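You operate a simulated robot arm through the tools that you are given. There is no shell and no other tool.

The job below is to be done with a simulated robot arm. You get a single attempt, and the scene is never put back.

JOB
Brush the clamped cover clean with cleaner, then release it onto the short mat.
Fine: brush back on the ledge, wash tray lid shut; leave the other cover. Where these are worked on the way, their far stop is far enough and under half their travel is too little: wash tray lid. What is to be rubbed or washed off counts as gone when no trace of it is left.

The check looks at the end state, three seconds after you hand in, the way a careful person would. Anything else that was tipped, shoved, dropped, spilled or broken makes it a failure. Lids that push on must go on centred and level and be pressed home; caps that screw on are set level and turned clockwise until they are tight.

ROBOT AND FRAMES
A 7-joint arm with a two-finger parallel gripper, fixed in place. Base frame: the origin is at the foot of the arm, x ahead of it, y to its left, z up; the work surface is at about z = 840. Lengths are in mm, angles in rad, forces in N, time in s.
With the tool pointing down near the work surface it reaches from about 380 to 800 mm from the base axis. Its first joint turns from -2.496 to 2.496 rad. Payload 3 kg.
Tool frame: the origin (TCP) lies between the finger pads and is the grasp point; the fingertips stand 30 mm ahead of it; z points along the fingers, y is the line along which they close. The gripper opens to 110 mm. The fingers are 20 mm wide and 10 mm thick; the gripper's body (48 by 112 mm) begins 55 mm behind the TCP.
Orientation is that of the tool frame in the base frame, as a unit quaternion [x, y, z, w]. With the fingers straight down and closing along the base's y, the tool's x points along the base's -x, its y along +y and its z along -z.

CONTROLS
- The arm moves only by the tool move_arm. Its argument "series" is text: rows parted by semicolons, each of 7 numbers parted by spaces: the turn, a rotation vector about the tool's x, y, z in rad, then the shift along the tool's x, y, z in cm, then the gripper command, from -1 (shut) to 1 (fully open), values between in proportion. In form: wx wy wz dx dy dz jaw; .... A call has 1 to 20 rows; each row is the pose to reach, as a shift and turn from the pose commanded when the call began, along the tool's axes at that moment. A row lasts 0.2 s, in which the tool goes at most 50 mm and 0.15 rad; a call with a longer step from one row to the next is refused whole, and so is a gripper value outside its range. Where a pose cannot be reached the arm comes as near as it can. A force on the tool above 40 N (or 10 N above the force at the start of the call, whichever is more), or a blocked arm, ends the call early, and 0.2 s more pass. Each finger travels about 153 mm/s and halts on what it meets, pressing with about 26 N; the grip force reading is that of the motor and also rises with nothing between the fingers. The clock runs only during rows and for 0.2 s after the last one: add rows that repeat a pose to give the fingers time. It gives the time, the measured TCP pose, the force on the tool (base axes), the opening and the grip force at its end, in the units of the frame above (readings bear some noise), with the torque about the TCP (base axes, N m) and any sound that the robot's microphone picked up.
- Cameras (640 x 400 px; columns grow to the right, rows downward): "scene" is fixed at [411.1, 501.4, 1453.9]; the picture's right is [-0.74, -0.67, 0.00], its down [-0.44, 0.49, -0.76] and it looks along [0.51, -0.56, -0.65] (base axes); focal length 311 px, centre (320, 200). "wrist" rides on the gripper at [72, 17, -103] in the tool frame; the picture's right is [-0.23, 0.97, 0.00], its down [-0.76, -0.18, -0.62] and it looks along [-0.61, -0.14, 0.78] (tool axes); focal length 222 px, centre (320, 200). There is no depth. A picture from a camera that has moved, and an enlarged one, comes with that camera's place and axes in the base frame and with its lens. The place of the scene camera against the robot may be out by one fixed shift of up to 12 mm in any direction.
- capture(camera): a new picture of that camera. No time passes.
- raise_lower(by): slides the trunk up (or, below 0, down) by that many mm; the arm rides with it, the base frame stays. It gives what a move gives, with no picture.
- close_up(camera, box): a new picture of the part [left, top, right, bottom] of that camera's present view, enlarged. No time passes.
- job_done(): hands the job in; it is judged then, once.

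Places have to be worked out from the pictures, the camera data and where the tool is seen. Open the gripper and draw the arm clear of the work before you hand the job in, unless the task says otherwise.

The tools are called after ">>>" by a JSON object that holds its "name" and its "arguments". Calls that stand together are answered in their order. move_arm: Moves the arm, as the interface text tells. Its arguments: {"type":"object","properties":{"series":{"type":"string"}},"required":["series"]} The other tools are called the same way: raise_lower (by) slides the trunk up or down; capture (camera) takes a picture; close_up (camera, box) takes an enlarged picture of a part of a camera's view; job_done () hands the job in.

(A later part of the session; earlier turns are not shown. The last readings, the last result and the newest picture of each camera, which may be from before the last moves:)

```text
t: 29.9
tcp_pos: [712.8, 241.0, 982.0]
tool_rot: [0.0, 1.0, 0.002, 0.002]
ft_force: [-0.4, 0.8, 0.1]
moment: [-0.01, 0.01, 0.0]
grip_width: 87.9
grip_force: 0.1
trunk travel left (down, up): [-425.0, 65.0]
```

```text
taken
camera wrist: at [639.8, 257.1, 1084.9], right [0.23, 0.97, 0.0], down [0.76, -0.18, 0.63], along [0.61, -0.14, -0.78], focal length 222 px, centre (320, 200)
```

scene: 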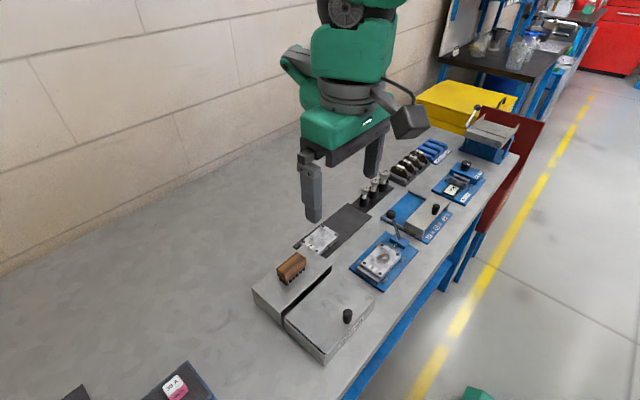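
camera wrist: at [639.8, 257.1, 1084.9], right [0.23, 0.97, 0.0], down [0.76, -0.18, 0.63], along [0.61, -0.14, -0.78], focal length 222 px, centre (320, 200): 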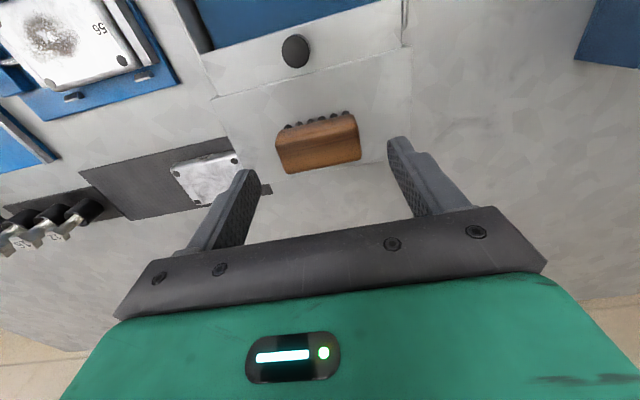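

Centred. Descend to TCP≈928.5 and close, then a slow 10 mm lift.

>>> {"name": "move_arm", "arguments": {"series": "0 -0.004 0 0.15 -0.1 2 0.6; 0 -0.004 0 0.15 -0.1 4 0.6; 0 -0.004 0 0.15 -0.1 5.3 0.6; 0 -0.004 0 0.15 -0.1 5.3 0.6; 0 -0.004 0 0.15 -0.1 5.3 -1; 0 -0.004 0 0.15 -0.1 5.3 -1; 0 -0.004 0 0.15 -0.1 5.3 -1; 0 -0.004 0 0.15 -0.1 5.3 -1"}}

>>> {"name": "move_arm", "arguments": {"series": "0 0 0 0 0 -0.2 -1; 0 0 0 0 0 -0.4 -1; 0 0 0 0 0 -0.7 -1; 0 0 0 0 0 -1 -1; 0 0 0 0 0 -1.3 -1"}}

>>> {"name": "close_up", "arguments": {"camera": "scene", "box": [245, 230, 345, 330]}}

```text
t: 31.7
tcp_pos: [711.2, 241.0, 928.9]
tool_rot: [0.001, 1.0, 0.001, 0.005]
ft_force: [-0.1, -0.5, -0.3]
moment: [-0.02, 0.0, -0.04]
grip_width: 61.4
grip_force: 26.5
trunk travel left (down, up): [-425.0, 65.0]
```

```text
t: 32.9
tcp_pos: [710.4, 239.2, 942.5]
tool_rot: [0.0, 1.0, 0.001, 0.004]
ft_force: [1.6, -0.2, -0.9]
moment: [0.01, 0.02, -0.01]
grip_width: 61.6
grip_force: 25.5
trunk travel left (down, up): [-425.0, 65.0]
```

```text
4.00 times, centred on (295, 280) of scene
camera zoom: at [411.1, 501.4, 1453.9], right [-0.74, -0.67, 0.0], down [-0.44, 0.49, -0.76], along [0.51, -0.56, -0.65], focal length 1245 px, centre (420, -120)
```

zoom: 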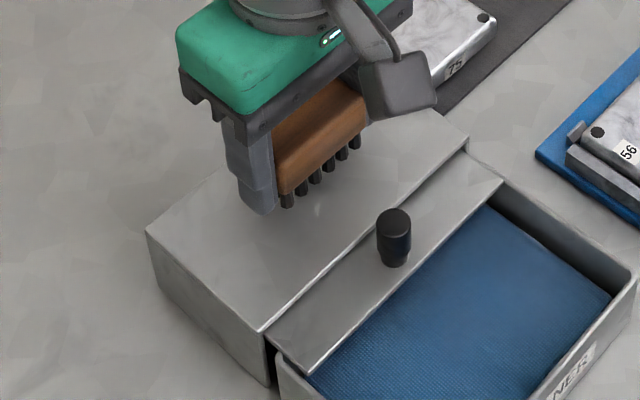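

The brush is now lifted (bristle bottom = TCP −33 mm). Carry it slowly over the pool.

>>> {"name": "move_arm", "arguments": {"series": "0 0.008 0 0 0 -1 -1; 0 0.008 0 0 0 -2 -1; 0 0.008 0 0 0 -3 -1; 0 0.008 0 1.5 0 -3.5 -1; 0 0.008 0 3 0 -3.5 -1; 0 0.008 0 4.5 0 -3.5 -1; 0 0.008 0 6 0 -3.5 -1; 0 0.008 0 7.5 0 -3.5 -1; 0 0.008 0 9 0 -3.5 -1; 0 0.008 0 10.5 0 -3.5 -1; 0 0.008 0 11.4 0 -3.5 -1; 0 0.008 0 11.4 0 -3.5 -1"}}

>>> {"name": "close_up", "arguments": {"camera": "scene", "box": [245, 210, 385, 350]}}

>>> {"name": "capture", "arguments": {"camera": "wrist"}}

```text
t: 35.5
tcp_pos: [595.6, 240.4, 975.4]
tool_rot: [0.001, 1.0, 0.001, 0.0]
ft_force: [0.1, 0.2, -0.3]
moment: [0.01, 0.0, 0.0]
grip_width: 61.1
grip_force: 25.5
trunk travel left (down, up): [-425.0, 65.0]
```

```text
2.86 times, centred on (315, 280) of scene
camera zoom: at [411.1, 501.4, 1453.9], right [-0.74, -0.67, 0.0], down [-0.44, 0.49, -0.76], along [0.51, -0.56, -0.65], focal length 889 px, centre (334, -29)
```

zoom: 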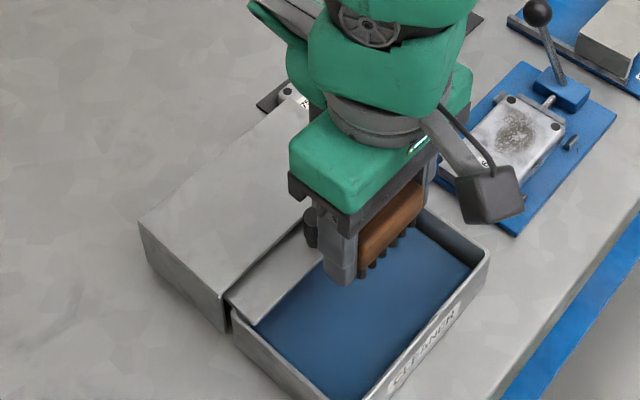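

```text
taken
camera wrist: at [523.8, 255.7, 1078.8], right [0.23, 0.97, 0.0], down [0.76, -0.18, 0.62], along [0.61, -0.14, -0.78], focal length 222 px, centre (320, 200)
```

wrist: 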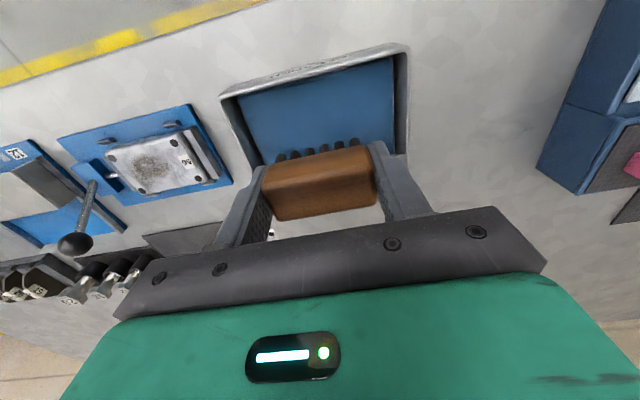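

Lower the brush toward the cleaner in steps, reading the force.

>>> {"name": "move_arm", "arguments": {"series": "0 0 0 0 0 2.5 -1; 0 0 0 0 0 5 -1; 0 0 0 0 0 7 -1; 0 0 0 0 0 7.5 -1; 0 0 0 0 0 7.8 -1"}}

>>> {"name": "close_up", "arguments": {"camera": "scene", "box": [245, 210, 385, 350]}}

>>> {"name": "capture", "arguments": {"camera": "wrist"}}

```text
t: 36.7
tcp_pos: [596.2, 239.3, 898.2]
tool_rot: [0.0, 1.0, 0.0, 0.001]
ft_force: [-0.6, -0.1, -0.3]
moment: [0.0, 0.03, -0.01]
grip_width: 61.6
grip_force: 26.0
trunk travel left (down, up): [-425.0, 65.0]
```

```text
2.86 times, centred on (315, 280) of scene
camera zoom: at [411.1, 501.4, 1453.9], right [-0.74, -0.67, 0.0], down [-0.44, 0.49, -0.76], along [0.51, -0.56, -0.65], focal length 889 px, centre (334, -29)
```

zoom: 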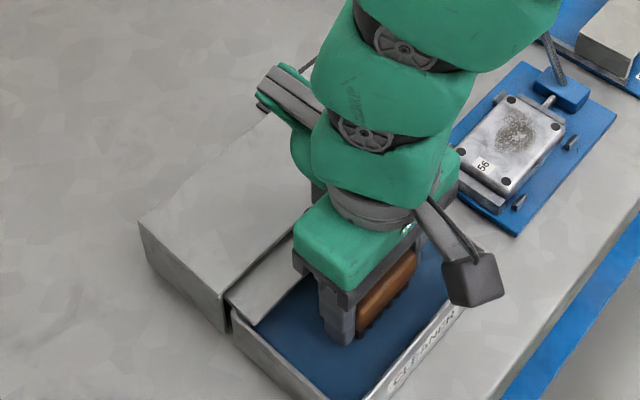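

```text
taken
camera wrist: at [524.2, 255.3, 1000.7], right [0.23, 0.97, 0.0], down [0.76, -0.18, 0.62], along [0.61, -0.14, -0.78], focal length 222 px, centre (320, 200)
```

wrist: 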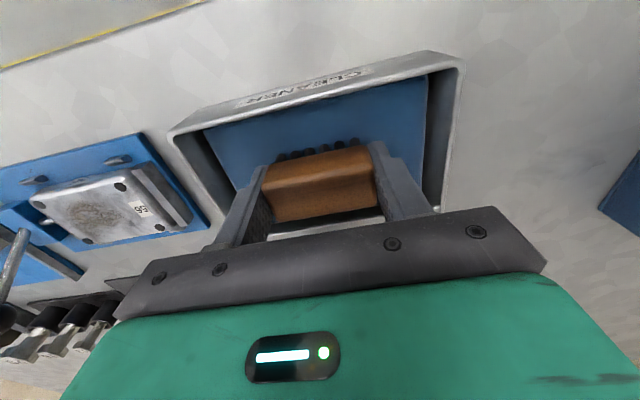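

No contact yet (bristle bottom ≈865). Continue slowly.

>>> {"name": "move_arm", "arguments": {"series": "0 0 0 0 0 0.2 -1; 0 0 0 0 0 0.4 -1; 0 0 0 0 0 0.6 -1; 0 0 0 0 0 0.6 -1"}}

```text
t: 37.7
tcp_pos: [596.6, 240.2, 893.6]
tool_rot: [0.0, 1.0, 0.003, 0.003]
ft_force: [0.0, 0.1, 22.6]
moment: [-0.07, -0.1, -0.01]
grip_width: 61.8
grip_force: 26.2
trunk travel left (down, up): [-425.0, 65.0]
```

Contact with the soaked pad (22 N at TCP 893.6). Ease off slightly and rub gently to load the bristles.

>>> {"name": "move_arm", "arguments": {"series": "0 0 0 0 0 -0.07 -1; 0 0 0 0.5 0 -0.07 -1; 0 0 0 0.9 0 -0.07 -1; 0 0 0 0.5 0 -0.07 -1; 0 0 0 0 0 -0.07 -1; 0 0 0 -0.4 0 -0.07 -1; 0 0 0 0 0 -0.07 -1; 0 0 0 0 0 -0.07 -1"}}

>>> {"name": "close_up", "arguments": {"camera": "wrist", "box": [220, 60, 480, 240]}}

```text
t: 39.5
tcp_pos: [595.7, 240.4, 892.3]
tool_rot: [0.0, 1.0, 0.001, 0.001]
ft_force: [1.8, -0.8, 4.4]
moment: [-0.14, -0.03, 0.05]
grip_width: 61.3
grip_force: 25.9
trunk travel left (down, up): [-425.0, 65.0]
```

```text
2.22 times, centred on (350, 150) of wrist
camera zoom: at [523.9, 255.2, 995.6], right [0.23, 0.97, 0.0], down [0.76, -0.18, 0.62], along [0.61, -0.14, -0.78], focal length 494 px, centre (253, 311)
```

zoom: 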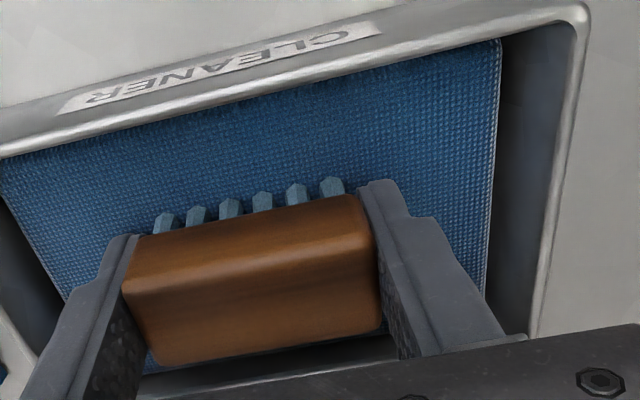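

The bristles are wet (bluish). The cover top by stereo: centre ≈(606,53), z≈865, ≈86×56 mm, stain around (607,48). I lift straight up and carry the brush above it.

>>> {"name": "move_arm", "arguments": {"series": "0 0 0 0 0 -1 -1; 0 0 0 0 0 -3 -1; 0 0 0 0 0 -5.5 -1; 0 0 0 0 0 -8.5 -1; 0 0 0 -0.2 -2 -8.5 -1; 0 0 0 -0.4 -4.5 -8.5 -1; 0 0 0 -0.6 -7 -8.5 -1; 0 0 0 -0.8 -9.5 -8.5 -1; 0 0 0 -1 -12 -8.5 -1; 0 0 0 -1.05 -14.5 -8.5 -1; 0 0 0 -1.1 -17 -8.5 -1; 0 0 0 -1.1 -18.8 -8.5 -1; 0 0 0 -1.1 -18.8 -8.5 -1"}}

>>> {"name": "capture", "arguments": {"camera": "wrist"}}

>>> {"name": "close_up", "arguments": {"camera": "scene", "box": [310, 160, 450, 300]}}

```text
t: 42.3
tcp_pos: [607.7, 53.8, 976.6]
tool_rot: [-0.001, 1.0, 0.001, 0.001]
ft_force: [0.6, -0.7, -0.6]
moment: [0.0, 0.0, 0.01]
grip_width: 61.5
grip_force: 26.1
trunk travel left (down, up): [-425.0, 65.0]
```

```text
taken
camera wrist: at [536.1, 68.9, 1080.2], right [0.23, 0.97, 0.0], down [0.76, -0.18, 0.62], along [0.61, -0.14, -0.78], focal length 222 px, centre (320, 200)
```

wrist: 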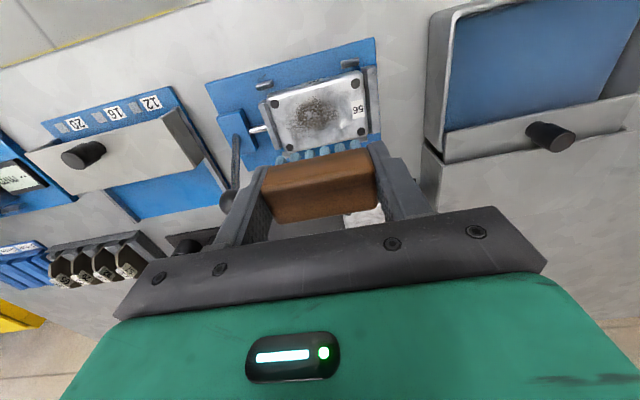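

```text
2.86 times, centred on (380, 230) of scene
camera zoom: at [411.1, 501.4, 1453.9], right [-0.74, -0.67, 0.0], down [-0.44, 0.49, -0.76], along [0.51, -0.56, -0.65], focal length 889 px, centre (149, 114)
```

zoom: 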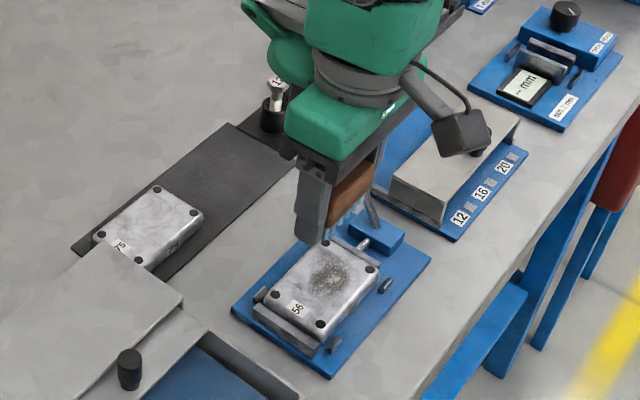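

Lever ball stays clear of the hand (body above it and >15 mm beside). Lower toward the cover.

>>> {"name": "move_arm", "arguments": {"series": "0 0 0 0 -0.3 2.5 -1; 0 0 0 0 -0.4 5 -1; 0 0 0 0 -0.4 6.6 -1; 0 0 0 0 -0.4 7.2 -1; 0 0 0 0 -0.4 7.2 -1"}}

>>> {"name": "move_arm", "arguments": {"series": "0 0 0 0 0 0.2 -1; 0 0 0 0 0 0.4 -1; 0 0 0 0 0 0.5 -1; 0 0 0 0 0 0.5 -1"}}

>>> {"name": "capture", "arguments": {"camera": "wrist"}}

>>> {"name": "close_up", "arguments": {"camera": "scene", "box": [310, 160, 450, 300]}}

```text
t: 43.5
tcp_pos: [608.6, 48.8, 904.1]
tool_rot: [0.0, 1.0, 0.001, 0.001]
ft_force: [-0.1, -1.1, -0.5]
moment: [-0.01, 0.01, -0.01]
grip_width: 61.2
grip_force: 25.8
trunk travel left (down, up): [-425.0, 65.0]
```

```text
t: 44.5
tcp_pos: [609.1, 47.6, 900.1]
tool_rot: [0.0, 1.0, 0.0, 0.001]
ft_force: [-0.6, -0.4, -1.5]
moment: [-0.03, 0.02, -0.01]
grip_width: 61.6
grip_force: 25.6
trunk travel left (down, up): [-425.0, 65.0]
```

```text
taken
camera wrist: at [536.2, 64.3, 1002.9], right [0.23, 0.97, 0.0], down [0.76, -0.18, 0.62], along [0.61, -0.14, -0.78], focal length 222 px, centre (320, 200)
```

wrist: 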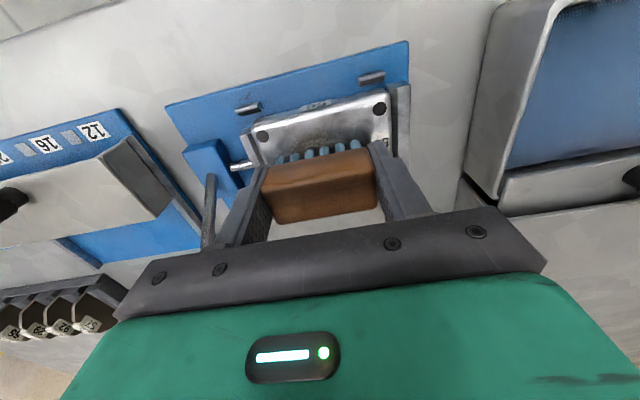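

```text
2.86 times, centred on (380, 230) of scene
camera zoom: at [411.1, 501.4, 1453.9], right [-0.74, -0.67, 0.0], down [-0.44, 0.49, -0.76], along [0.51, -0.56, -0.65], focal length 889 px, centre (149, 114)
```

zoom: 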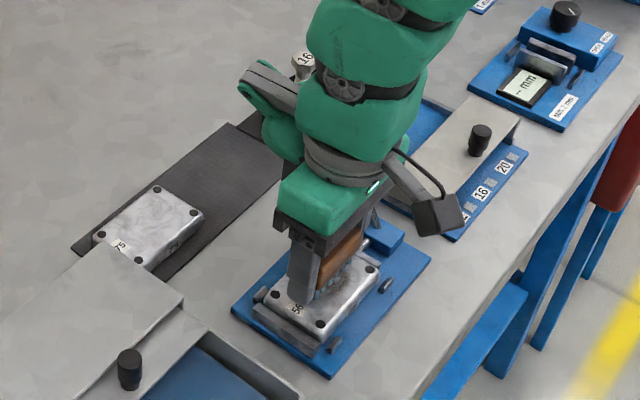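

Nearly touching (no force at 900.1). Step down 1 mm at a time.

>>> {"name": "move_arm", "arguments": {"series": "0 0 0 0 0 0.1 -1; 0 0 0 0 0 0.2 -1; 0 0 0 0 0 0.3 -1"}}

```text
t: 45.3
tcp_pos: [608.8, 46.9, 896.8]
tool_rot: [0.0, 1.0, 0.001, 0.001]
ft_force: [0.3, -0.5, 1.4]
moment: [-0.09, -0.02, 0.01]
grip_width: 61.4
grip_force: 26.1
trunk travel left (down, up): [-425.0, 65.0]
```

Light contact begins at ≈897. Press about 1 mm more and stroke in x over the stain.

>>> {"name": "move_arm", "arguments": {"series": "0 0 0 0 0.1 0.1 -1; 0 0 0 0.5 0.1 0.1 -1; 0 0 0 1 0.1 0.1 -1; 0 0 0 0.5 0.1 0.1 -1; 0 0 0 0 0.1 0.1 -1; 0 0 0 -0.5 0.1 0.1 -1; 0 0 0 -1 0.1 0.1 -1; 0 0 0 -0.5 0.1 0.1 -1; 0 0 0 0 0.1 0.1 -1"}}

>>> {"name": "close_up", "arguments": {"camera": "wrist", "box": [200, 60, 440, 220]}}

```text
t: 47.3
tcp_pos: [607.1, 48.5, 896.3]
tool_rot: [0.0, 1.0, 0.001, 0.001]
ft_force: [3.1, -0.5, 7.9]
moment: [-0.05, -0.08, 0.02]
grip_width: 61.4
grip_force: 26.0
trunk travel left (down, up): [-425.0, 65.0]
```

```text
2.50 times, centred on (320, 140) of wrist
camera zoom: at [536.1, 64.3, 999.3], right [0.23, 0.97, 0.0], down [0.76, -0.18, 0.62], along [0.61, -0.14, -0.78], focal length 555 px, centre (320, 350)
```

zoom: 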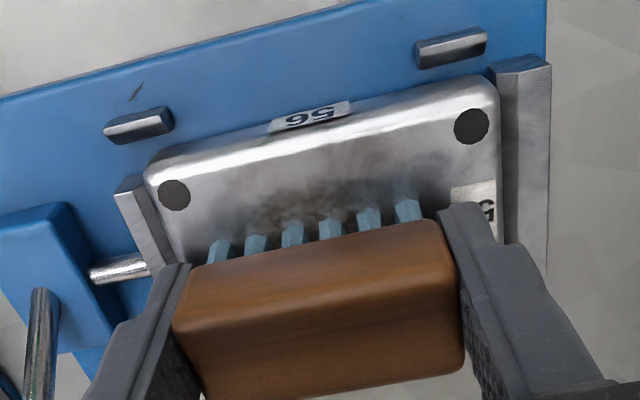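

Contact about 8 N, jaws are below the cover top. I make longer strokes in x and some in y.

>>> {"name": "move_arm", "arguments": {"series": "0 0 0 0.6 0 0.02 -1; 0 0 0 1.2 0 0.02 -1; 0 0 0 1.7 0 0.02 -1; 0 0 0 1.1 0 0.02 -1; 0 0 0 0.5 0 0.02 -1; 0 0 0 -0.1 0 0.02 -1; 0 0 0 -0.7 0 0.02 -1; 0 0 0 -1.2 0 0.02 -1; 0 0 0 -0.6 0 0.02 -1; 0 0 0 0 0 0.02 -1; 0 0 0 0.6 0 0.02 -1; 0 0 0 1.2 0 0.02 -1; 0 0 0 1.7 0 0.02 -1; 0 0 0 1.1 0 0.02 -1; 0 0 0 0.5 0 0.02 -1; 0 0 0 -0.1 0 0.02 -1; 0 0 0 -0.7 0 0.02 -1; 0 0 0 -1.2 0 0.02 -1; 0 0 0 -0.6 0 0.02 -1; 0 0 0 0 0 0.02 -1"}}

>>> {"name": "close_up", "arguments": {"camera": "wrist", "box": [200, 60, 440, 220]}}

```text
t: 51.5
tcp_pos: [607.9, 48.5, 896.1]
tool_rot: [-0.001, 1.0, 0.001, 0.0]
ft_force: [1.5, -0.7, 3.9]
moment: [-0.06, -0.02, 0.01]
grip_width: 61.5
grip_force: 25.9
trunk travel left (down, up): [-425.0, 65.0]
```

```text
2.50 times, centred on (320, 140) of wrist
camera zoom: at [535.8, 64.7, 999.2], right [0.23, 0.97, 0.0], down [0.76, -0.18, 0.62], along [0.61, -0.14, -0.78], focal length 555 px, centre (320, 350)
```

zoom: 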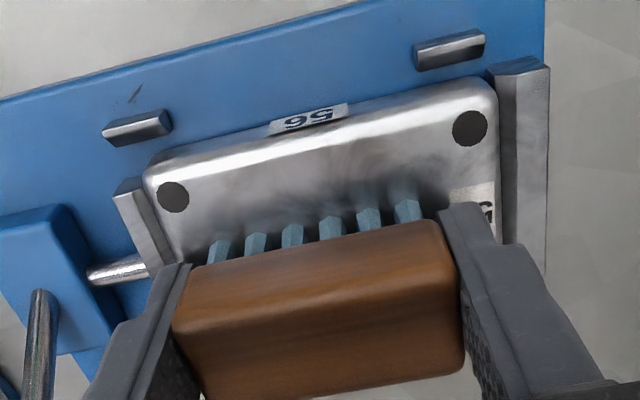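

The stain on the near side is already gone. More passes with a y offset, a touch firmer.

>>> {"name": "move_arm", "arguments": {"series": "0 0 0 0 0.7 0.05 -1; 0 0 0 0.6 0.7 0.05 -1; 0 0 0 1.2 0.7 0.05 -1; 0 0 0 1.6 0.7 0.05 -1; 0 0 0 1 0.7 0.05 -1; 0 0 0 0.4 0.7 0.05 -1; 0 0 0 -0.2 0.7 0.05 -1; 0 0 0 -0.8 0.7 0.05 -1; 0 0 0 -1.3 0.7 0.05 -1; 0 0 0 -1.3 0 0.05 -1; 0 0 0 -1.3 -0.6 0.05 -1; 0 0 0 -0.7 -0.6 0.05 -1; 0 0 0 -0.1 -0.6 0.05 -1; 0 0 0 0.5 -0.6 0.05 -1; 0 0 0 1.1 -0.6 0.05 -1; 0 0 0 1.6 -0.6 0.05 -1; 0 0 0 1 -0.6 0.05 -1; 0 0 0 0.5 -0.6 0.05 -1; 0 0 0 0 0 0.05 -1"}}

>>> {"name": "move_arm", "arguments": {"series": "0 0 0 0 0 -1 -1; 0 0 0 0 0 -3 -1; 0 0 0 0 0 -5 -1; 0 0 0 0 2 -8 -1; 0 0 0 0 5 -8 -1; 0 0 0 0 8 -8 -1; 0 0 0 0 11 -8 -1; 0 0 0 0 11 -8 -1"}}

>>> {"name": "close_up", "arguments": {"camera": "scene", "box": [340, 200, 430, 300]}}

>>> {"name": "capture", "arguments": {"camera": "wrist"}}

```text
t: 55.5
tcp_pos: [606.5, 47.8, 895.8]
tool_rot: [0.0, 1.0, 0.002, 0.001]
ft_force: [-2.5, -8.1, 18.2]
moment: [-0.48, 0.15, 0.01]
grip_width: 61.4
grip_force: 26.1
trunk travel left (down, up): [-425.0, 65.0]
```

```text
t: 57.3
tcp_pos: [608.6, 157.6, 976.8]
tool_rot: [0.0, 1.0, 0.001, 0.0]
ft_force: [-0.4, -0.3, -0.9]
moment: [0.01, -0.02, -0.01]
grip_width: 61.5
grip_force: 25.7
trunk travel left (down, up): [-425.0, 65.0]
```

```text
4.00 times, centred on (385, 250) of scene
camera zoom: at [411.1, 501.4, 1453.9], right [-0.74, -0.67, 0.0], down [-0.44, 0.49, -0.76], along [0.51, -0.56, -0.65], focal length 1245 px, centre (60, 0)
```

zoom: 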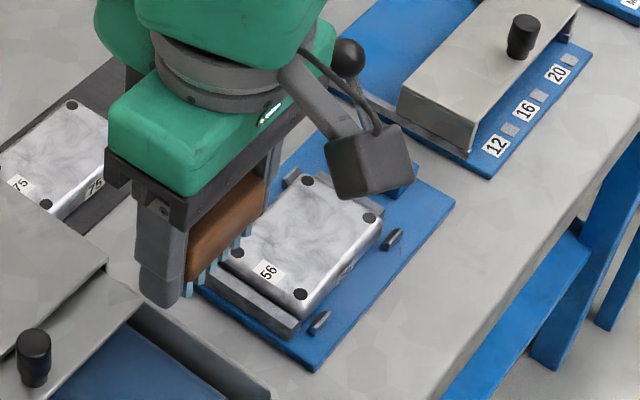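

```text
taken
camera wrist: at [536.4, 174.1, 1079.3], right [0.23, 0.97, 0.0], down [0.76, -0.18, 0.62], along [0.61, -0.14, -0.78], focal length 222 px, centre (320, 200)
```

wrist: 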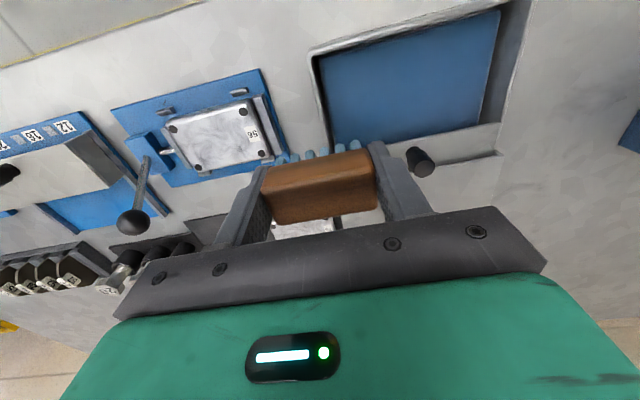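

The stain looks gone; check with high zoom, comparing with the other cover.

>>> {"name": "close_up", "arguments": {"camera": "wrist", "box": [160, 95, 280, 175]}}

>>> {"name": "close_up", "arguments": {"camera": "scene", "box": [385, 240, 440, 280]}}

>>> {"name": "close_up", "arguments": {"camera": "scene", "box": [390, 238, 440, 285]}}

```text
5.00 times, centred on (220, 135) of wrist
camera zoom: at [536.4, 174.1, 1079.3], right [0.23, 0.97, 0.0], down [0.76, -0.18, 0.62], along [0.61, -0.14, -0.78], focal length 1111 px, centre (820, 525)
```

zoom: 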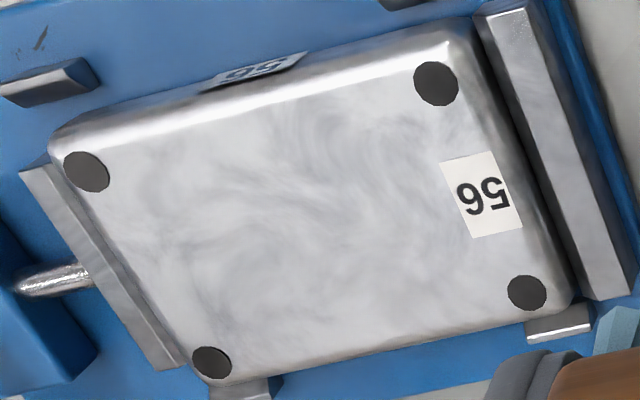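

```text
10.00 times, centred on (412, 260) of scene
camera zoom: at [411.1, 501.4, 1453.9], right [-0.74, -0.67, 0.0], down [-0.44, 0.49, -0.76], along [0.51, -0.56, -0.65], focal length 3113 px, centre (-605, -400)
```

zoom: 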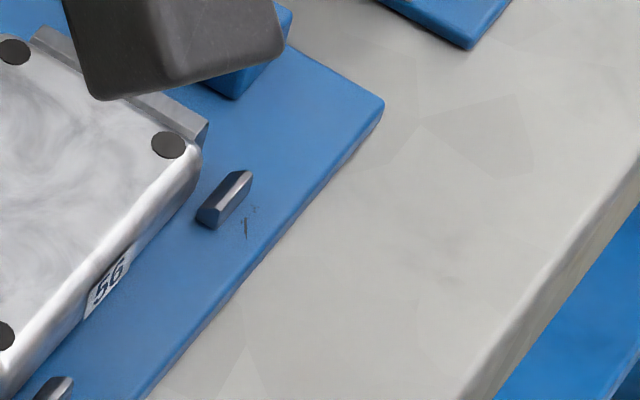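

```text
8.51 times, centred on (415, 262) of scene
camera zoom: at [411.1, 501.4, 1453.9], right [-0.74, -0.67, 0.0], down [-0.44, 0.49, -0.76], along [0.51, -0.56, -0.65], focal length 2649 px, centre (-488, -323)
```

zoom: 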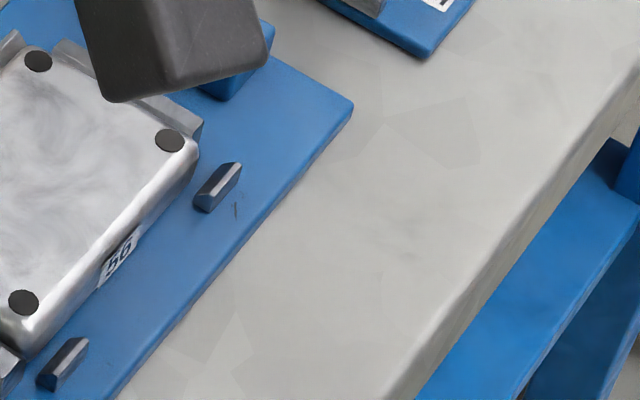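

The cover is spotless. Now return the brush to its place on the ledge (TCP (711,240), release height ≈929).

>>> {"name": "move_arm", "arguments": {"series": "0 0 0 -1.5 1.2 0 -1; 0 0 0 -3 2.4 0 -1; 0 0 0 -4.5 3.6 0 -1; 0 0 0 -6 4.9 0 -1; 0 0 0 -7.5 6.1 0 -1; 0 0 0 -9 7.3 0 -1; 0 0 0 -10.25 8.25 0 -1; 0 0 0 -10.25 8.25 1.5 -1; 0 0 0 -10.25 8.25 3 -1; 0 0 0 -10.25 8.25 4 -1; 0 0 0 -10.25 8.25 4.5 -1; 0 0 0 -10.25 8.25 4.5 -1"}}

>>> {"name": "close_up", "arguments": {"camera": "scene", "box": [245, 210, 385, 350]}}

>>> {"name": "capture", "arguments": {"camera": "wrist"}}

```text
t: 59.9
tcp_pos: [709.8, 242.0, 932.1]
tool_rot: [0.001, 1.0, 0.002, 0.0]
ft_force: [-0.8, 0.3, -0.6]
moment: [-0.01, -0.02, 0.01]
grip_width: 61.4
grip_force: 26.4
trunk travel left (down, up): [-425.0, 65.0]
```

```text
2.86 times, centred on (315, 280) of scene
camera zoom: at [411.1, 501.4, 1453.9], right [-0.74, -0.67, 0.0], down [-0.44, 0.49, -0.76], along [0.51, -0.56, -0.65], focal length 889 px, centre (334, -29)
```

zoom: 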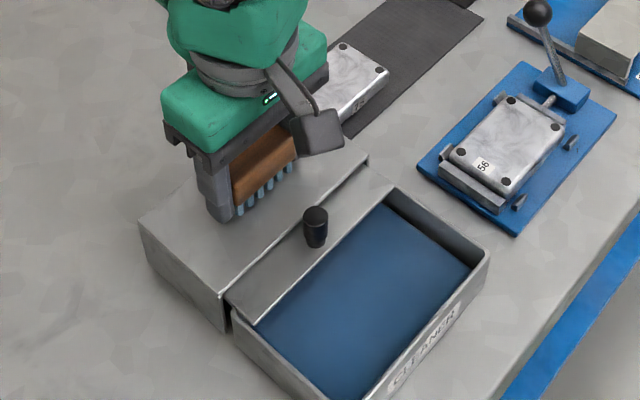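

```text
taken
camera wrist: at [637.1, 257.3, 1034.0], right [0.23, 0.97, 0.0], down [0.76, -0.18, 0.62], along [0.61, -0.14, -0.78], focal length 222 px, centre (320, 200)
```

wrist: 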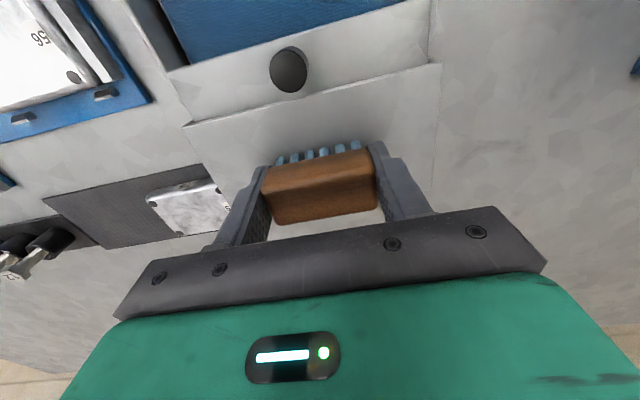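

Just above the ledge. Lower gently until contact.

>>> {"name": "move_arm", "arguments": {"series": "0 0 0 0 -0.1 0.1 -1; 0 0 0 0 -0.1 0.2 -1; 0 0 0 0 -0.1 0.3 -1; 0 0 0 0 -0.1 0.3 -1"}}

```text
t: 60.9
tcp_pos: [709.8, 240.4, 927.3]
tool_rot: [0.0, 1.0, 0.0, 0.0]
ft_force: [0.0, -1.0, -0.5]
moment: [0.01, 0.02, 0.03]
grip_width: 61.5
grip_force: 26.2
trunk travel left (down, up): [-425.0, 65.0]
```

>>> {"name": "move_arm", "arguments": {"series": "0 0 0 0 0 0.05 -1; 0 0 0 0 0 0.1 -1; 0 0 0 0 0 0.1 -1"}}

```text
t: 61.7
tcp_pos: [710.8, 239.6, 926.4]
tool_rot: [-0.001, 1.0, 0.0, 0.001]
ft_force: [0.2, 1.2, -0.6]
moment: [-0.02, 0.05, -0.02]
grip_width: 61.5
grip_force: 25.4
trunk travel left (down, up): [-425.0, 65.0]
```

Bristles are within about a millimetre of the ledge; open and rise straight up.

>>> {"name": "move_arm", "arguments": {"series": "0 0 0 0 0 -0.03 0.3; 0 0 0 0 0 -0.03 0.6; 0 0 0 0 0 -0.03 0.6; 0 0 0 0 0 -2 0.6; 0 0 0 0 0 -5 0.6; 0 0 0 0 0 -8 0.6; 0 0 0 0 0 -8 0.6"}}

>>> {"name": "close_up", "arguments": {"camera": "scene", "box": [245, 210, 385, 350]}}

>>> {"name": "capture", "arguments": {"camera": "wrist"}}

```text
t: 63.3
tcp_pos: [710.4, 241.9, 1007.1]
tool_rot: [-0.001, 1.0, 0.002, 0.001]
ft_force: [0.9, 0.1, 0.1]
moment: [-0.01, -0.03, -0.01]
grip_width: 88.2
grip_force: 0.2
trunk travel left (down, up): [-425.0, 65.0]
```

```text
2.86 times, centred on (315, 280) of scene
camera zoom: at [411.1, 501.4, 1453.9], right [-0.74, -0.67, 0.0], down [-0.44, 0.49, -0.76], along [0.51, -0.56, -0.65], focal length 889 px, centre (334, -29)
```

zoom: 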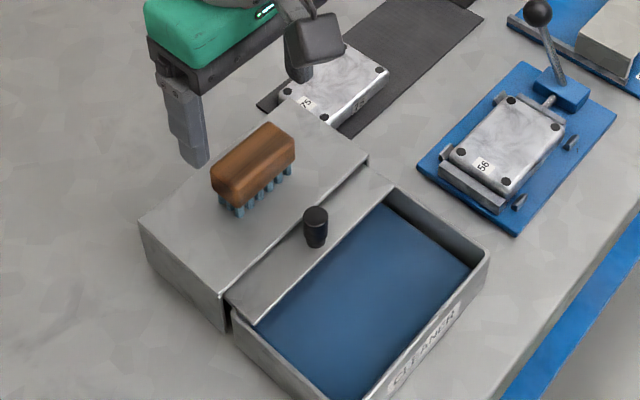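

```text
taken
camera wrist: at [638.5, 256.6, 1108.7], right [0.23, 0.97, 0.0], down [0.76, -0.18, 0.62], along [0.61, -0.14, -0.78], focal length 222 px, centre (320, 200)
```

wrist: 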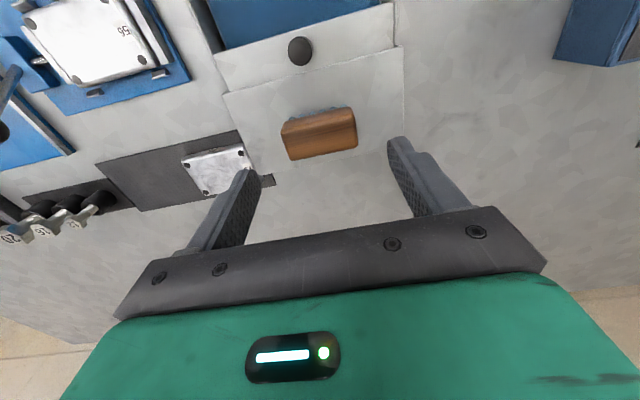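

The brush is back on the ledge. Now shut the lid: closed fingers go into the gap between knob (x≈650) and brush (x≥693), tips just above ledge level.

>>> {"name": "move_arm", "arguments": {"series": "0 0 0 2 -0.2 0 -0.5; 0 0 0 3.75 -0.2 0 -1; 0 0 0 3.75 -0.2 1 -1; 0 0 0 3.75 -0.2 3.5 -1; 0 0 0 3.75 -0.2 3.5 -1"}}

>>> {"name": "close_up", "arguments": {"camera": "wrist", "box": [240, 80, 400, 240]}}

>>> {"name": "close_up", "arguments": {"camera": "scene", "box": [245, 230, 345, 330]}}

```text
t: 64.5
tcp_pos: [673.6, 237.7, 971.6]
tool_rot: [-0.001, 1.0, 0.0, 0.0]
ft_force: [0.2, -0.3, 0.2]
moment: [0.03, 0.03, -0.01]
grip_width: 0.0
grip_force: 26.0
trunk travel left (down, up): [-425.0, 65.0]
```

```text
2.50 times, centred on (320, 160) of wrist
camera zoom: at [601.2, 253.1, 1074.4], right [0.23, 0.97, 0.0], down [0.76, -0.18, 0.62], along [0.61, -0.14, -0.78], focal length 555 px, centre (320, 300)
```

zoom: 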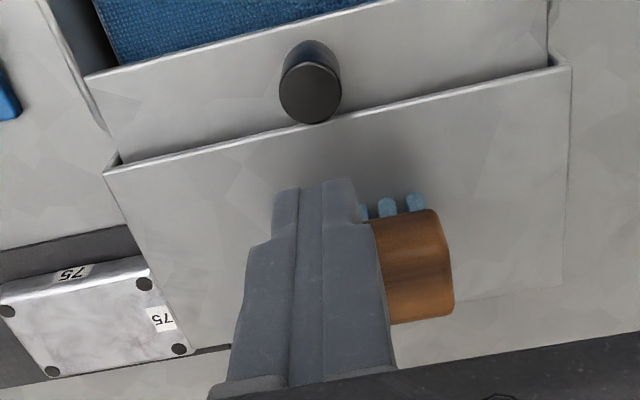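

```text
4.00 times, centred on (295, 280) of scene
camera zoom: at [411.1, 501.4, 1453.9], right [-0.74, -0.67, 0.0], down [-0.44, 0.49, -0.76], along [0.51, -0.56, -0.65], focal length 1245 px, centre (420, -120)
```

zoom: 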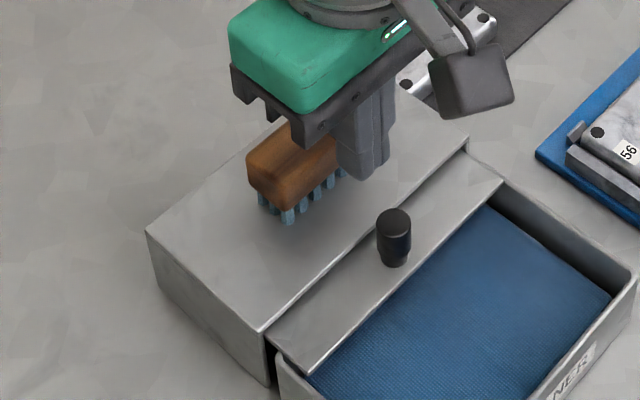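

Knob at (651,239); finger gap is clear. Descend to tip z≈899 and push the knob toward −x.

>>> {"name": "move_arm", "arguments": {"series": "0 0 0 0 0.08 2 -1; 0 0 0 0 0.08 4 -1; 0 0 0 0 0.08 4.25 -1; 0 0 0 0.3 0.08 4.25 -1; 0 0 0 0.8 0.08 4.25 -1; 0 0 0 1.5 0.08 4.25 -1; 0 0 0 2.3 0.08 4.25 -1; 0 0 0 3.1 0.08 4.25 -1; 0 0 0 3.1 0.08 4.25 -1"}}

>>> {"name": "close_up", "arguments": {"camera": "scene", "box": [245, 210, 385, 350]}}

```text
t: 66.5
tcp_pos: [640.8, 239.2, 931.3]
tool_rot: [-0.001, 1.0, 0.0, 0.001]
ft_force: [-0.1, 0.0, -0.6]
moment: [0.01, -0.01, 0.01]
grip_width: 0.3
grip_force: 25.8
trunk travel left (down, up): [-425.0, 65.0]
```

```text
2.86 times, centred on (315, 280) of scene
camera zoom: at [411.1, 501.4, 1453.9], right [-0.74, -0.67, 0.0], down [-0.44, 0.49, -0.76], along [0.51, -0.56, -0.65], focal length 889 px, centre (334, -29)
```

zoom: 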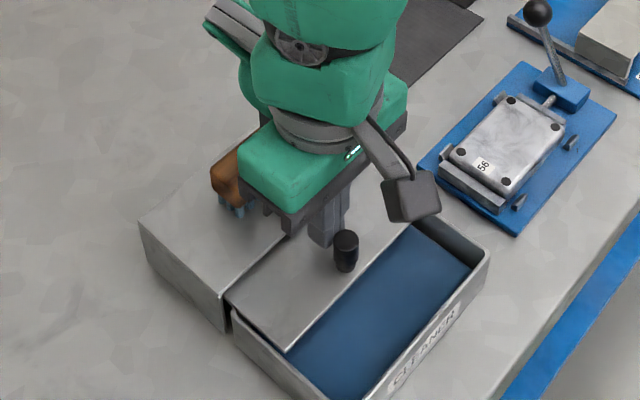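

The lid is closing. Continue to the shut stop with slower final steps.

>>> {"name": "move_arm", "arguments": {"series": "0 0 0 0.8 0 0.3 -1; 0 0 0 1.6 0 0.3 -1; 0 0 0 2.4 0 0.3 -1; 0 0 0 3.2 0 0.3 -1; 0 0 0 4 0 0.3 -1; 0 0 0 4.7 0 0.3 -1; 0 0 0 5.2 0 0.3 -1; 0 0 0 5.5 0 0.3 -1; 0 0 0 5.7 0 0.3 -1; 0 0 0 5.9 0 0.3 -1; 0 0 0 6.1 0 0.3 -1; 0 0 0 6.3 0 0.3 -1; 0 0 0 6.5 0 0.3 -1; 0 0 0 6.7 0 0.3 -1"}}

>>> {"name": "close_up", "arguments": {"camera": "scene", "box": [245, 210, 385, 350]}}

>>> {"name": "capture", "arguments": {"camera": "wrist"}}

```text
t: 69.5
tcp_pos: [582.4, 239.6, 930.1]
tool_rot: [-0.001, 1.0, 0.004, 0.007]
ft_force: [14.0, 0.5, 1.1]
moment: [-0.06, -0.17, -0.01]
grip_width: 0.0
grip_force: 25.7
trunk travel left (down, up): [-425.0, 65.0]
stopped in row 14: the force on the tool passed its limit at 43 N (the readings are from after the stop); the commanded pose is now the measured one
```

```text
2.86 times, centred on (315, 280) of scene
camera zoom: at [411.1, 501.4, 1453.9], right [-0.74, -0.67, 0.0], down [-0.44, 0.49, -0.76], along [0.51, -0.56, -0.65], focal length 889 px, centre (334, -29)
```

zoom: 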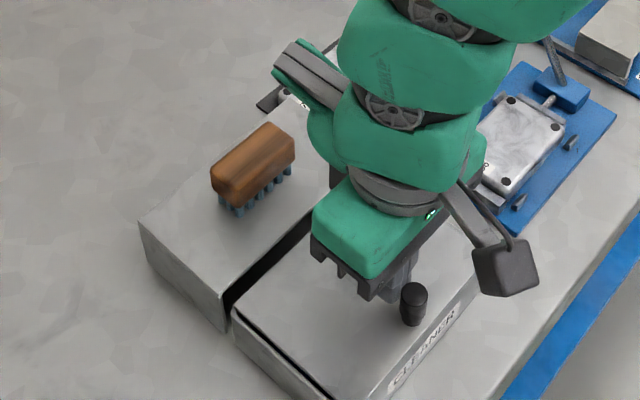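

```text
taken
camera wrist: at [508.0, 255.2, 1031.0], right [0.23, 0.97, 0.01], down [0.75, -0.18, 0.63], along [0.62, -0.14, -0.77], focal length 222 px, centre (320, 200)
```

wrist: 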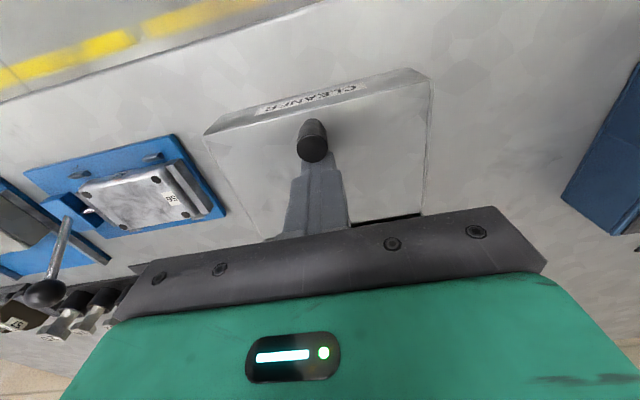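

Lid is shut against its stop. Back off, level, rise, and move away so I can study the clamp lever.

>>> {"name": "move_arm", "arguments": {"series": "0.008 0.014 0.002 -0.8 0 0 -1; 0.008 0.014 0.002 -0.8 0 -4 -1; 0.008 0.014 0.002 -0.8 0 -8.5 -1; 0.008 0.014 0.002 1.5 -2 -9.5 -1; 0.008 0.014 0.002 4 -5 -10.5 -1; 0.008 0.014 0.002 6 -8 -11 -1; 0.008 0.014 0.002 7 -12 -11 -1; 0.008 0.014 0.002 7 -16 -11 -1; 0.008 0.014 0.002 7 -16 -11 -1"}}

>>> {"name": "close_up", "arguments": {"camera": "scene", "box": [360, 200, 430, 270]}}

>>> {"name": "capture", "arguments": {"camera": "wrist"}}

>>> {"name": "close_up", "arguments": {"camera": "scene", "box": [245, 230, 385, 370]}}

```text
t: 71.5
tcp_pos: [509.9, 78.6, 1036.1]
tool_rot: [0.001, 1.0, -0.001, -0.002]
ft_force: [0.5, -0.7, 0.0]
moment: [-0.03, 0.02, -0.01]
grip_width: 0.0
grip_force: 26.0
trunk travel left (down, up): [-425.0, 65.0]
```

```text
5.71 times, centred on (395, 235) of scene
camera zoom: at [411.1, 501.4, 1453.9], right [-0.74, -0.67, 0.0], down [-0.44, 0.49, -0.76], along [0.51, -0.56, -0.65], focal length 1779 px, centre (-109, 0)
```

zoom: 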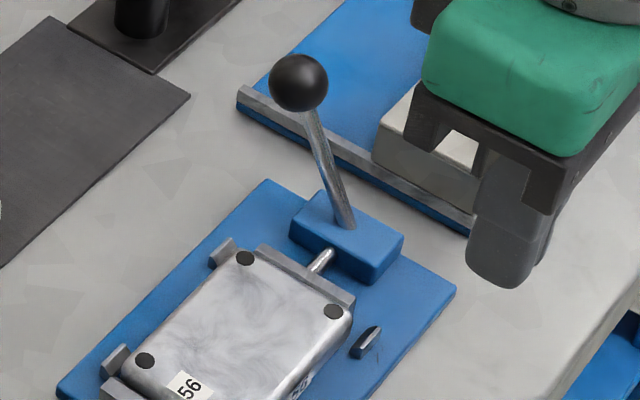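

```text
taken
camera wrist: at [436.9, 95.1, 1139.4], right [0.23, 0.97, 0.0], down [0.76, -0.18, 0.62], along [0.6, -0.14, -0.78], focal length 222 px, centre (320, 200)
```

wrist: 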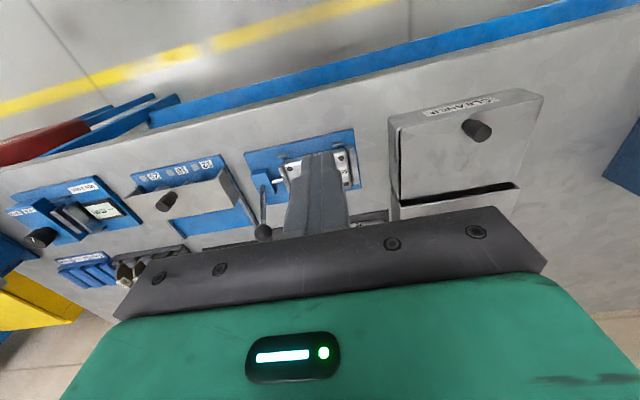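

```text
2.86 times, centred on (315, 300) of scene
camera zoom: at [411.1, 501.4, 1453.9], right [-0.74, -0.67, 0.0], down [-0.44, 0.49, -0.76], along [0.51, -0.56, -0.65], focal length 889 px, centre (334, -86)
```

zoom: 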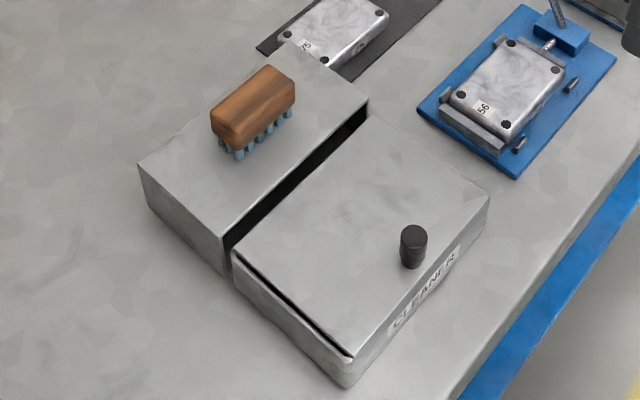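

The lever leans toward +x (≈34° from upright) on a block elongated in x, so it should swing in the xz-plane toward −x to release. I go to its +x side with closed fingers.

>>> {"name": "move_arm", "arguments": {"series": "0 -0.004 0 -3.5 -2.2 0 -1; 0 -0.004 0 -7 -4.4 0 -1; 0 -0.004 0 -10.5 -6.6 0 -1; 0 -0.004 0 -14 -9 0 -1; 0 -0.004 0 -17 -11.26 0 -1; 0 -0.004 0 -17 -11.26 3 -1; 0 -0.004 0 -17 -11.26 6 -1; 0 -0.004 0 -17 -11.26 6 -1"}}

>>> {"name": "close_up", "arguments": {"camera": "scene", "box": [340, 170, 430, 260]}}

>>> {"name": "capture", "arguments": {"camera": "wrist"}}

```text
t: 73.3
tcp_pos: [679.2, -33.0, 975.5]
tool_rot: [0.001, 1.0, -0.002, 0.001]
ft_force: [0.2, 0.2, 0.9]
moment: [-0.01, 0.0, -0.02]
grip_width: 0.2
grip_force: 26.8
trunk travel left (down, up): [-425.0, 65.0]
```

```text
4.44 times, centred on (385, 215) of scene
camera zoom: at [411.1, 501.4, 1453.9], right [-0.74, -0.67, 0.0], down [-0.44, 0.49, -0.76], along [0.51, -0.56, -0.65], focal length 1384 px, centre (31, 133)
```

zoom: 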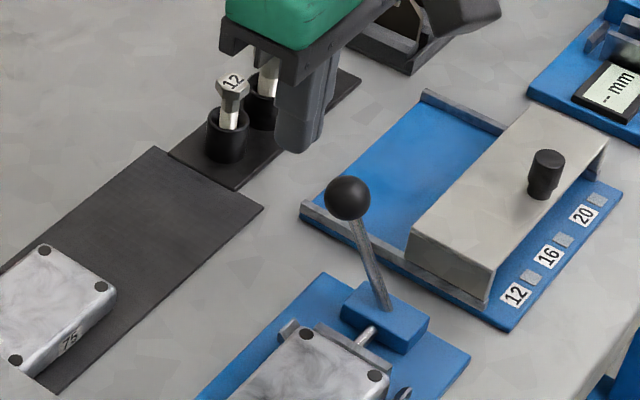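

```text
taken
camera wrist: at [606.4, -16.3, 1078.0], right [0.23, 0.97, 0.0], down [0.76, -0.18, 0.62], along [0.61, -0.14, -0.78], focal length 222 px, centre (320, 200)
```

wrist: 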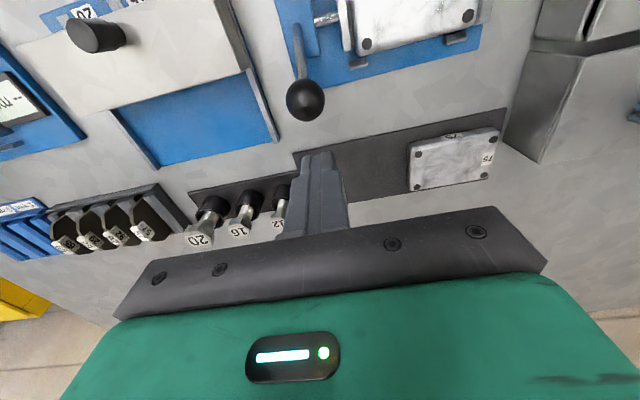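

Ball confirmed at (643,-35). Descend beside it (tips ≈906) and push gently toward −x.

>>> {"name": "move_arm", "arguments": {"series": "0 0 0 0 -0.18 2 -1; 0 0 0 0 -0.18 3.9 -1; 0 0 0 0.6 -0.18 3.9 -1; 0 0 0 1.1 -0.18 3.9 -1; 0 0 0 1.6 -0.18 3.9 -1; 0 0 0 2.1 -0.18 3.9 -1; 0 0 0 2.6 -0.18 3.9 -1; 0 0 0 3.1 -0.18 3.9 -1"}}

>>> {"name": "close_up", "arguments": {"camera": "scene", "box": [340, 190, 430, 280]}}

>>> {"name": "capture", "arguments": {"camera": "wrist"}}

```text
t: 75.1
tcp_pos: [646.6, -36.1, 936.9]
tool_rot: [0.0, 1.0, -0.002, 0.001]
ft_force: [1.0, 0.1, 0.9]
moment: [0.03, 0.03, 0.02]
grip_width: 0.2
grip_force: 26.1
trunk travel left (down, up): [-425.0, 65.0]
```

```text
4.44 times, centred on (385, 235) of scene
camera zoom: at [411.1, 501.4, 1453.9], right [-0.74, -0.67, 0.0], down [-0.44, 0.49, -0.76], along [0.51, -0.56, -0.65], focal length 1384 px, centre (31, 44)
```

zoom: 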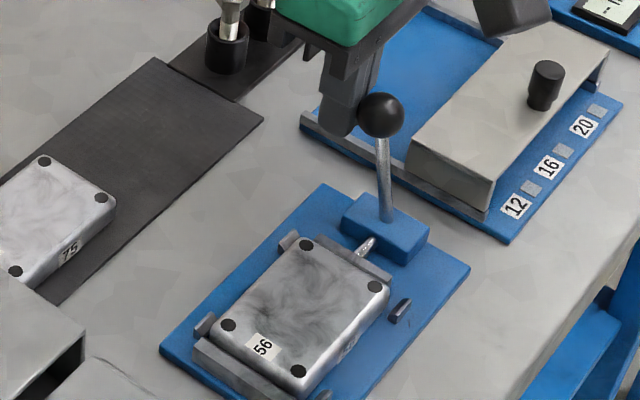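

```text
taken
camera wrist: at [574.0, -19.8, 1040.4], right [0.23, 0.97, 0.0], down [0.76, -0.18, 0.63], along [0.61, -0.14, -0.78], focal length 222 px, centre (320, 200)
```

wrist: 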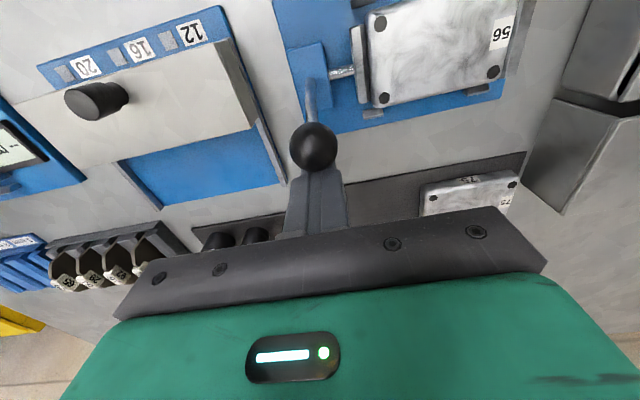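

The lever swings freely toward −x. Continue over the top.

>>> {"name": "move_arm", "arguments": {"series": "0 0 0 0.6 0 0 -1; 0 0 0 1.2 0 0 -1; 0 0 0 1.8 0 0 -1; 0 0 0 2.4 0 0 -1; 0 0 0 3 0 0 -1; 0 0 0 3.6 0 0 -1; 0 0 0 4.2 0 0 -1; 0 0 0 4.7 0 0 -1; 0 0 0 4.7 0 0 -1"}}

>>> {"name": "close_up", "arguments": {"camera": "scene", "box": [340, 190, 430, 280]}}

>>> {"name": "capture", "arguments": {"camera": "wrist"}}

```text
t: 77.1
tcp_pos: [599.7, -36.0, 935.6]
tool_rot: [0.001, 1.0, -0.001, 0.0]
ft_force: [-0.7, -0.3, -1.0]
moment: [0.02, 0.03, 0.03]
grip_width: 0.1
grip_force: 26.2
trunk travel left (down, up): [-425.0, 65.0]
```

```text
4.44 times, centred on (385, 235) of scene
camera zoom: at [411.1, 501.4, 1453.9], right [-0.74, -0.67, 0.0], down [-0.44, 0.49, -0.76], along [0.51, -0.56, -0.65], focal length 1384 px, centre (31, 44)
```

zoom: 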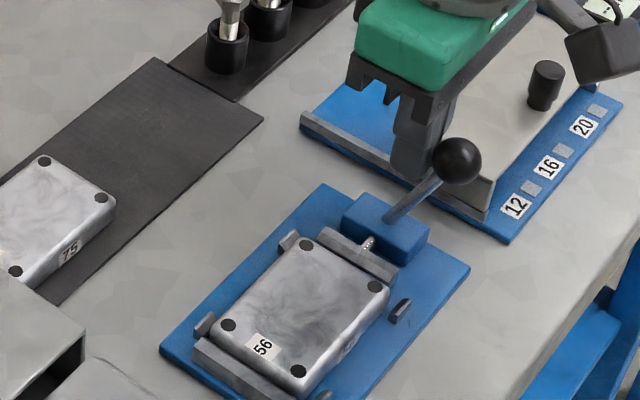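

```text
taken
camera wrist: at [527.5, -19.6, 1039.6], right [0.23, 0.97, 0.0], down [0.76, -0.18, 0.62], along [0.61, -0.14, -0.78], focal length 222 px, centre (320, 200)
```

wrist: 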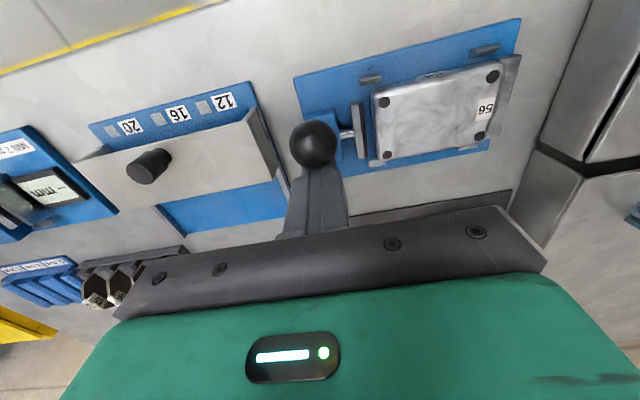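

The jaw is drawing back from the cover. Continue to the lever's end stop.

>>> {"name": "move_arm", "arguments": {"series": "0 0 0 0.5 0 0 -1; 0 0 0 1 0 0 -1; 0 0 0 1.5 0 0 -1; 0 0 0 2 0 0 -1; 0 0 0 2.4 0 0 -1; 0 0 0 2.8 0 0 -1; 0 0 0 3.2 0 0 -1; 0 0 0 3.6 0 0 -1"}}

>>> {"name": "close_up", "arguments": {"camera": "scene", "box": [340, 190, 430, 280]}}

>>> {"name": "capture", "arguments": {"camera": "wrist"}}

```text
t: 78.0
tcp_pos: [589.3, -36.1, 940.8]
tool_rot: [0.0, 1.0, -0.002, 0.01]
ft_force: [11.0, -0.4, 2.4]
moment: [0.02, -0.14, -0.01]
grip_width: 0.0
grip_force: 26.6
trunk travel left (down, up): [-425.0, 65.0]
stopped in row 4: the force on the tool passed its limit at 46 N (the readings are from after the stop); the commanded pose is now the measured one
```

```text
4.44 times, centred on (385, 235) of scene
camera zoom: at [411.1, 501.4, 1453.9], right [-0.74, -0.67, 0.0], down [-0.44, 0.49, -0.76], along [0.51, -0.56, -0.65], focal length 1384 px, centre (31, 44)
```

zoom: 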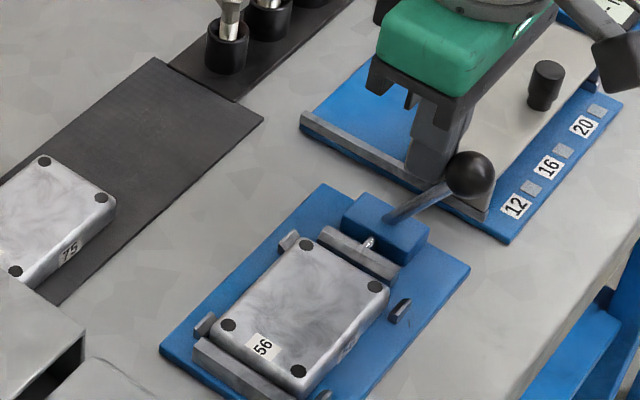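

```text
taken
camera wrist: at [515.6, -19.3, 1042.2], right [0.23, 0.97, 0.0], down [0.75, -0.18, 0.64], along [0.62, -0.15, -0.77], focal length 222 px, centre (320, 200)
```

wrist: 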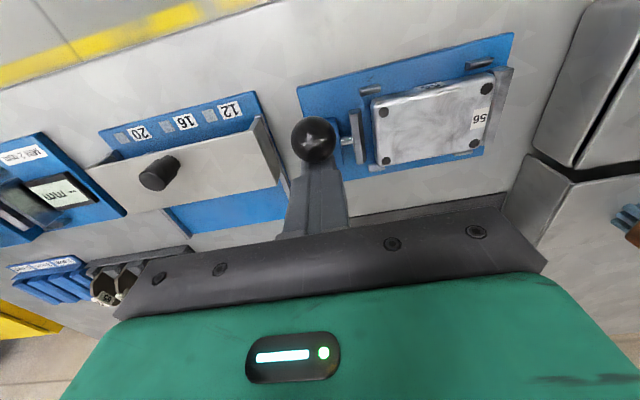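

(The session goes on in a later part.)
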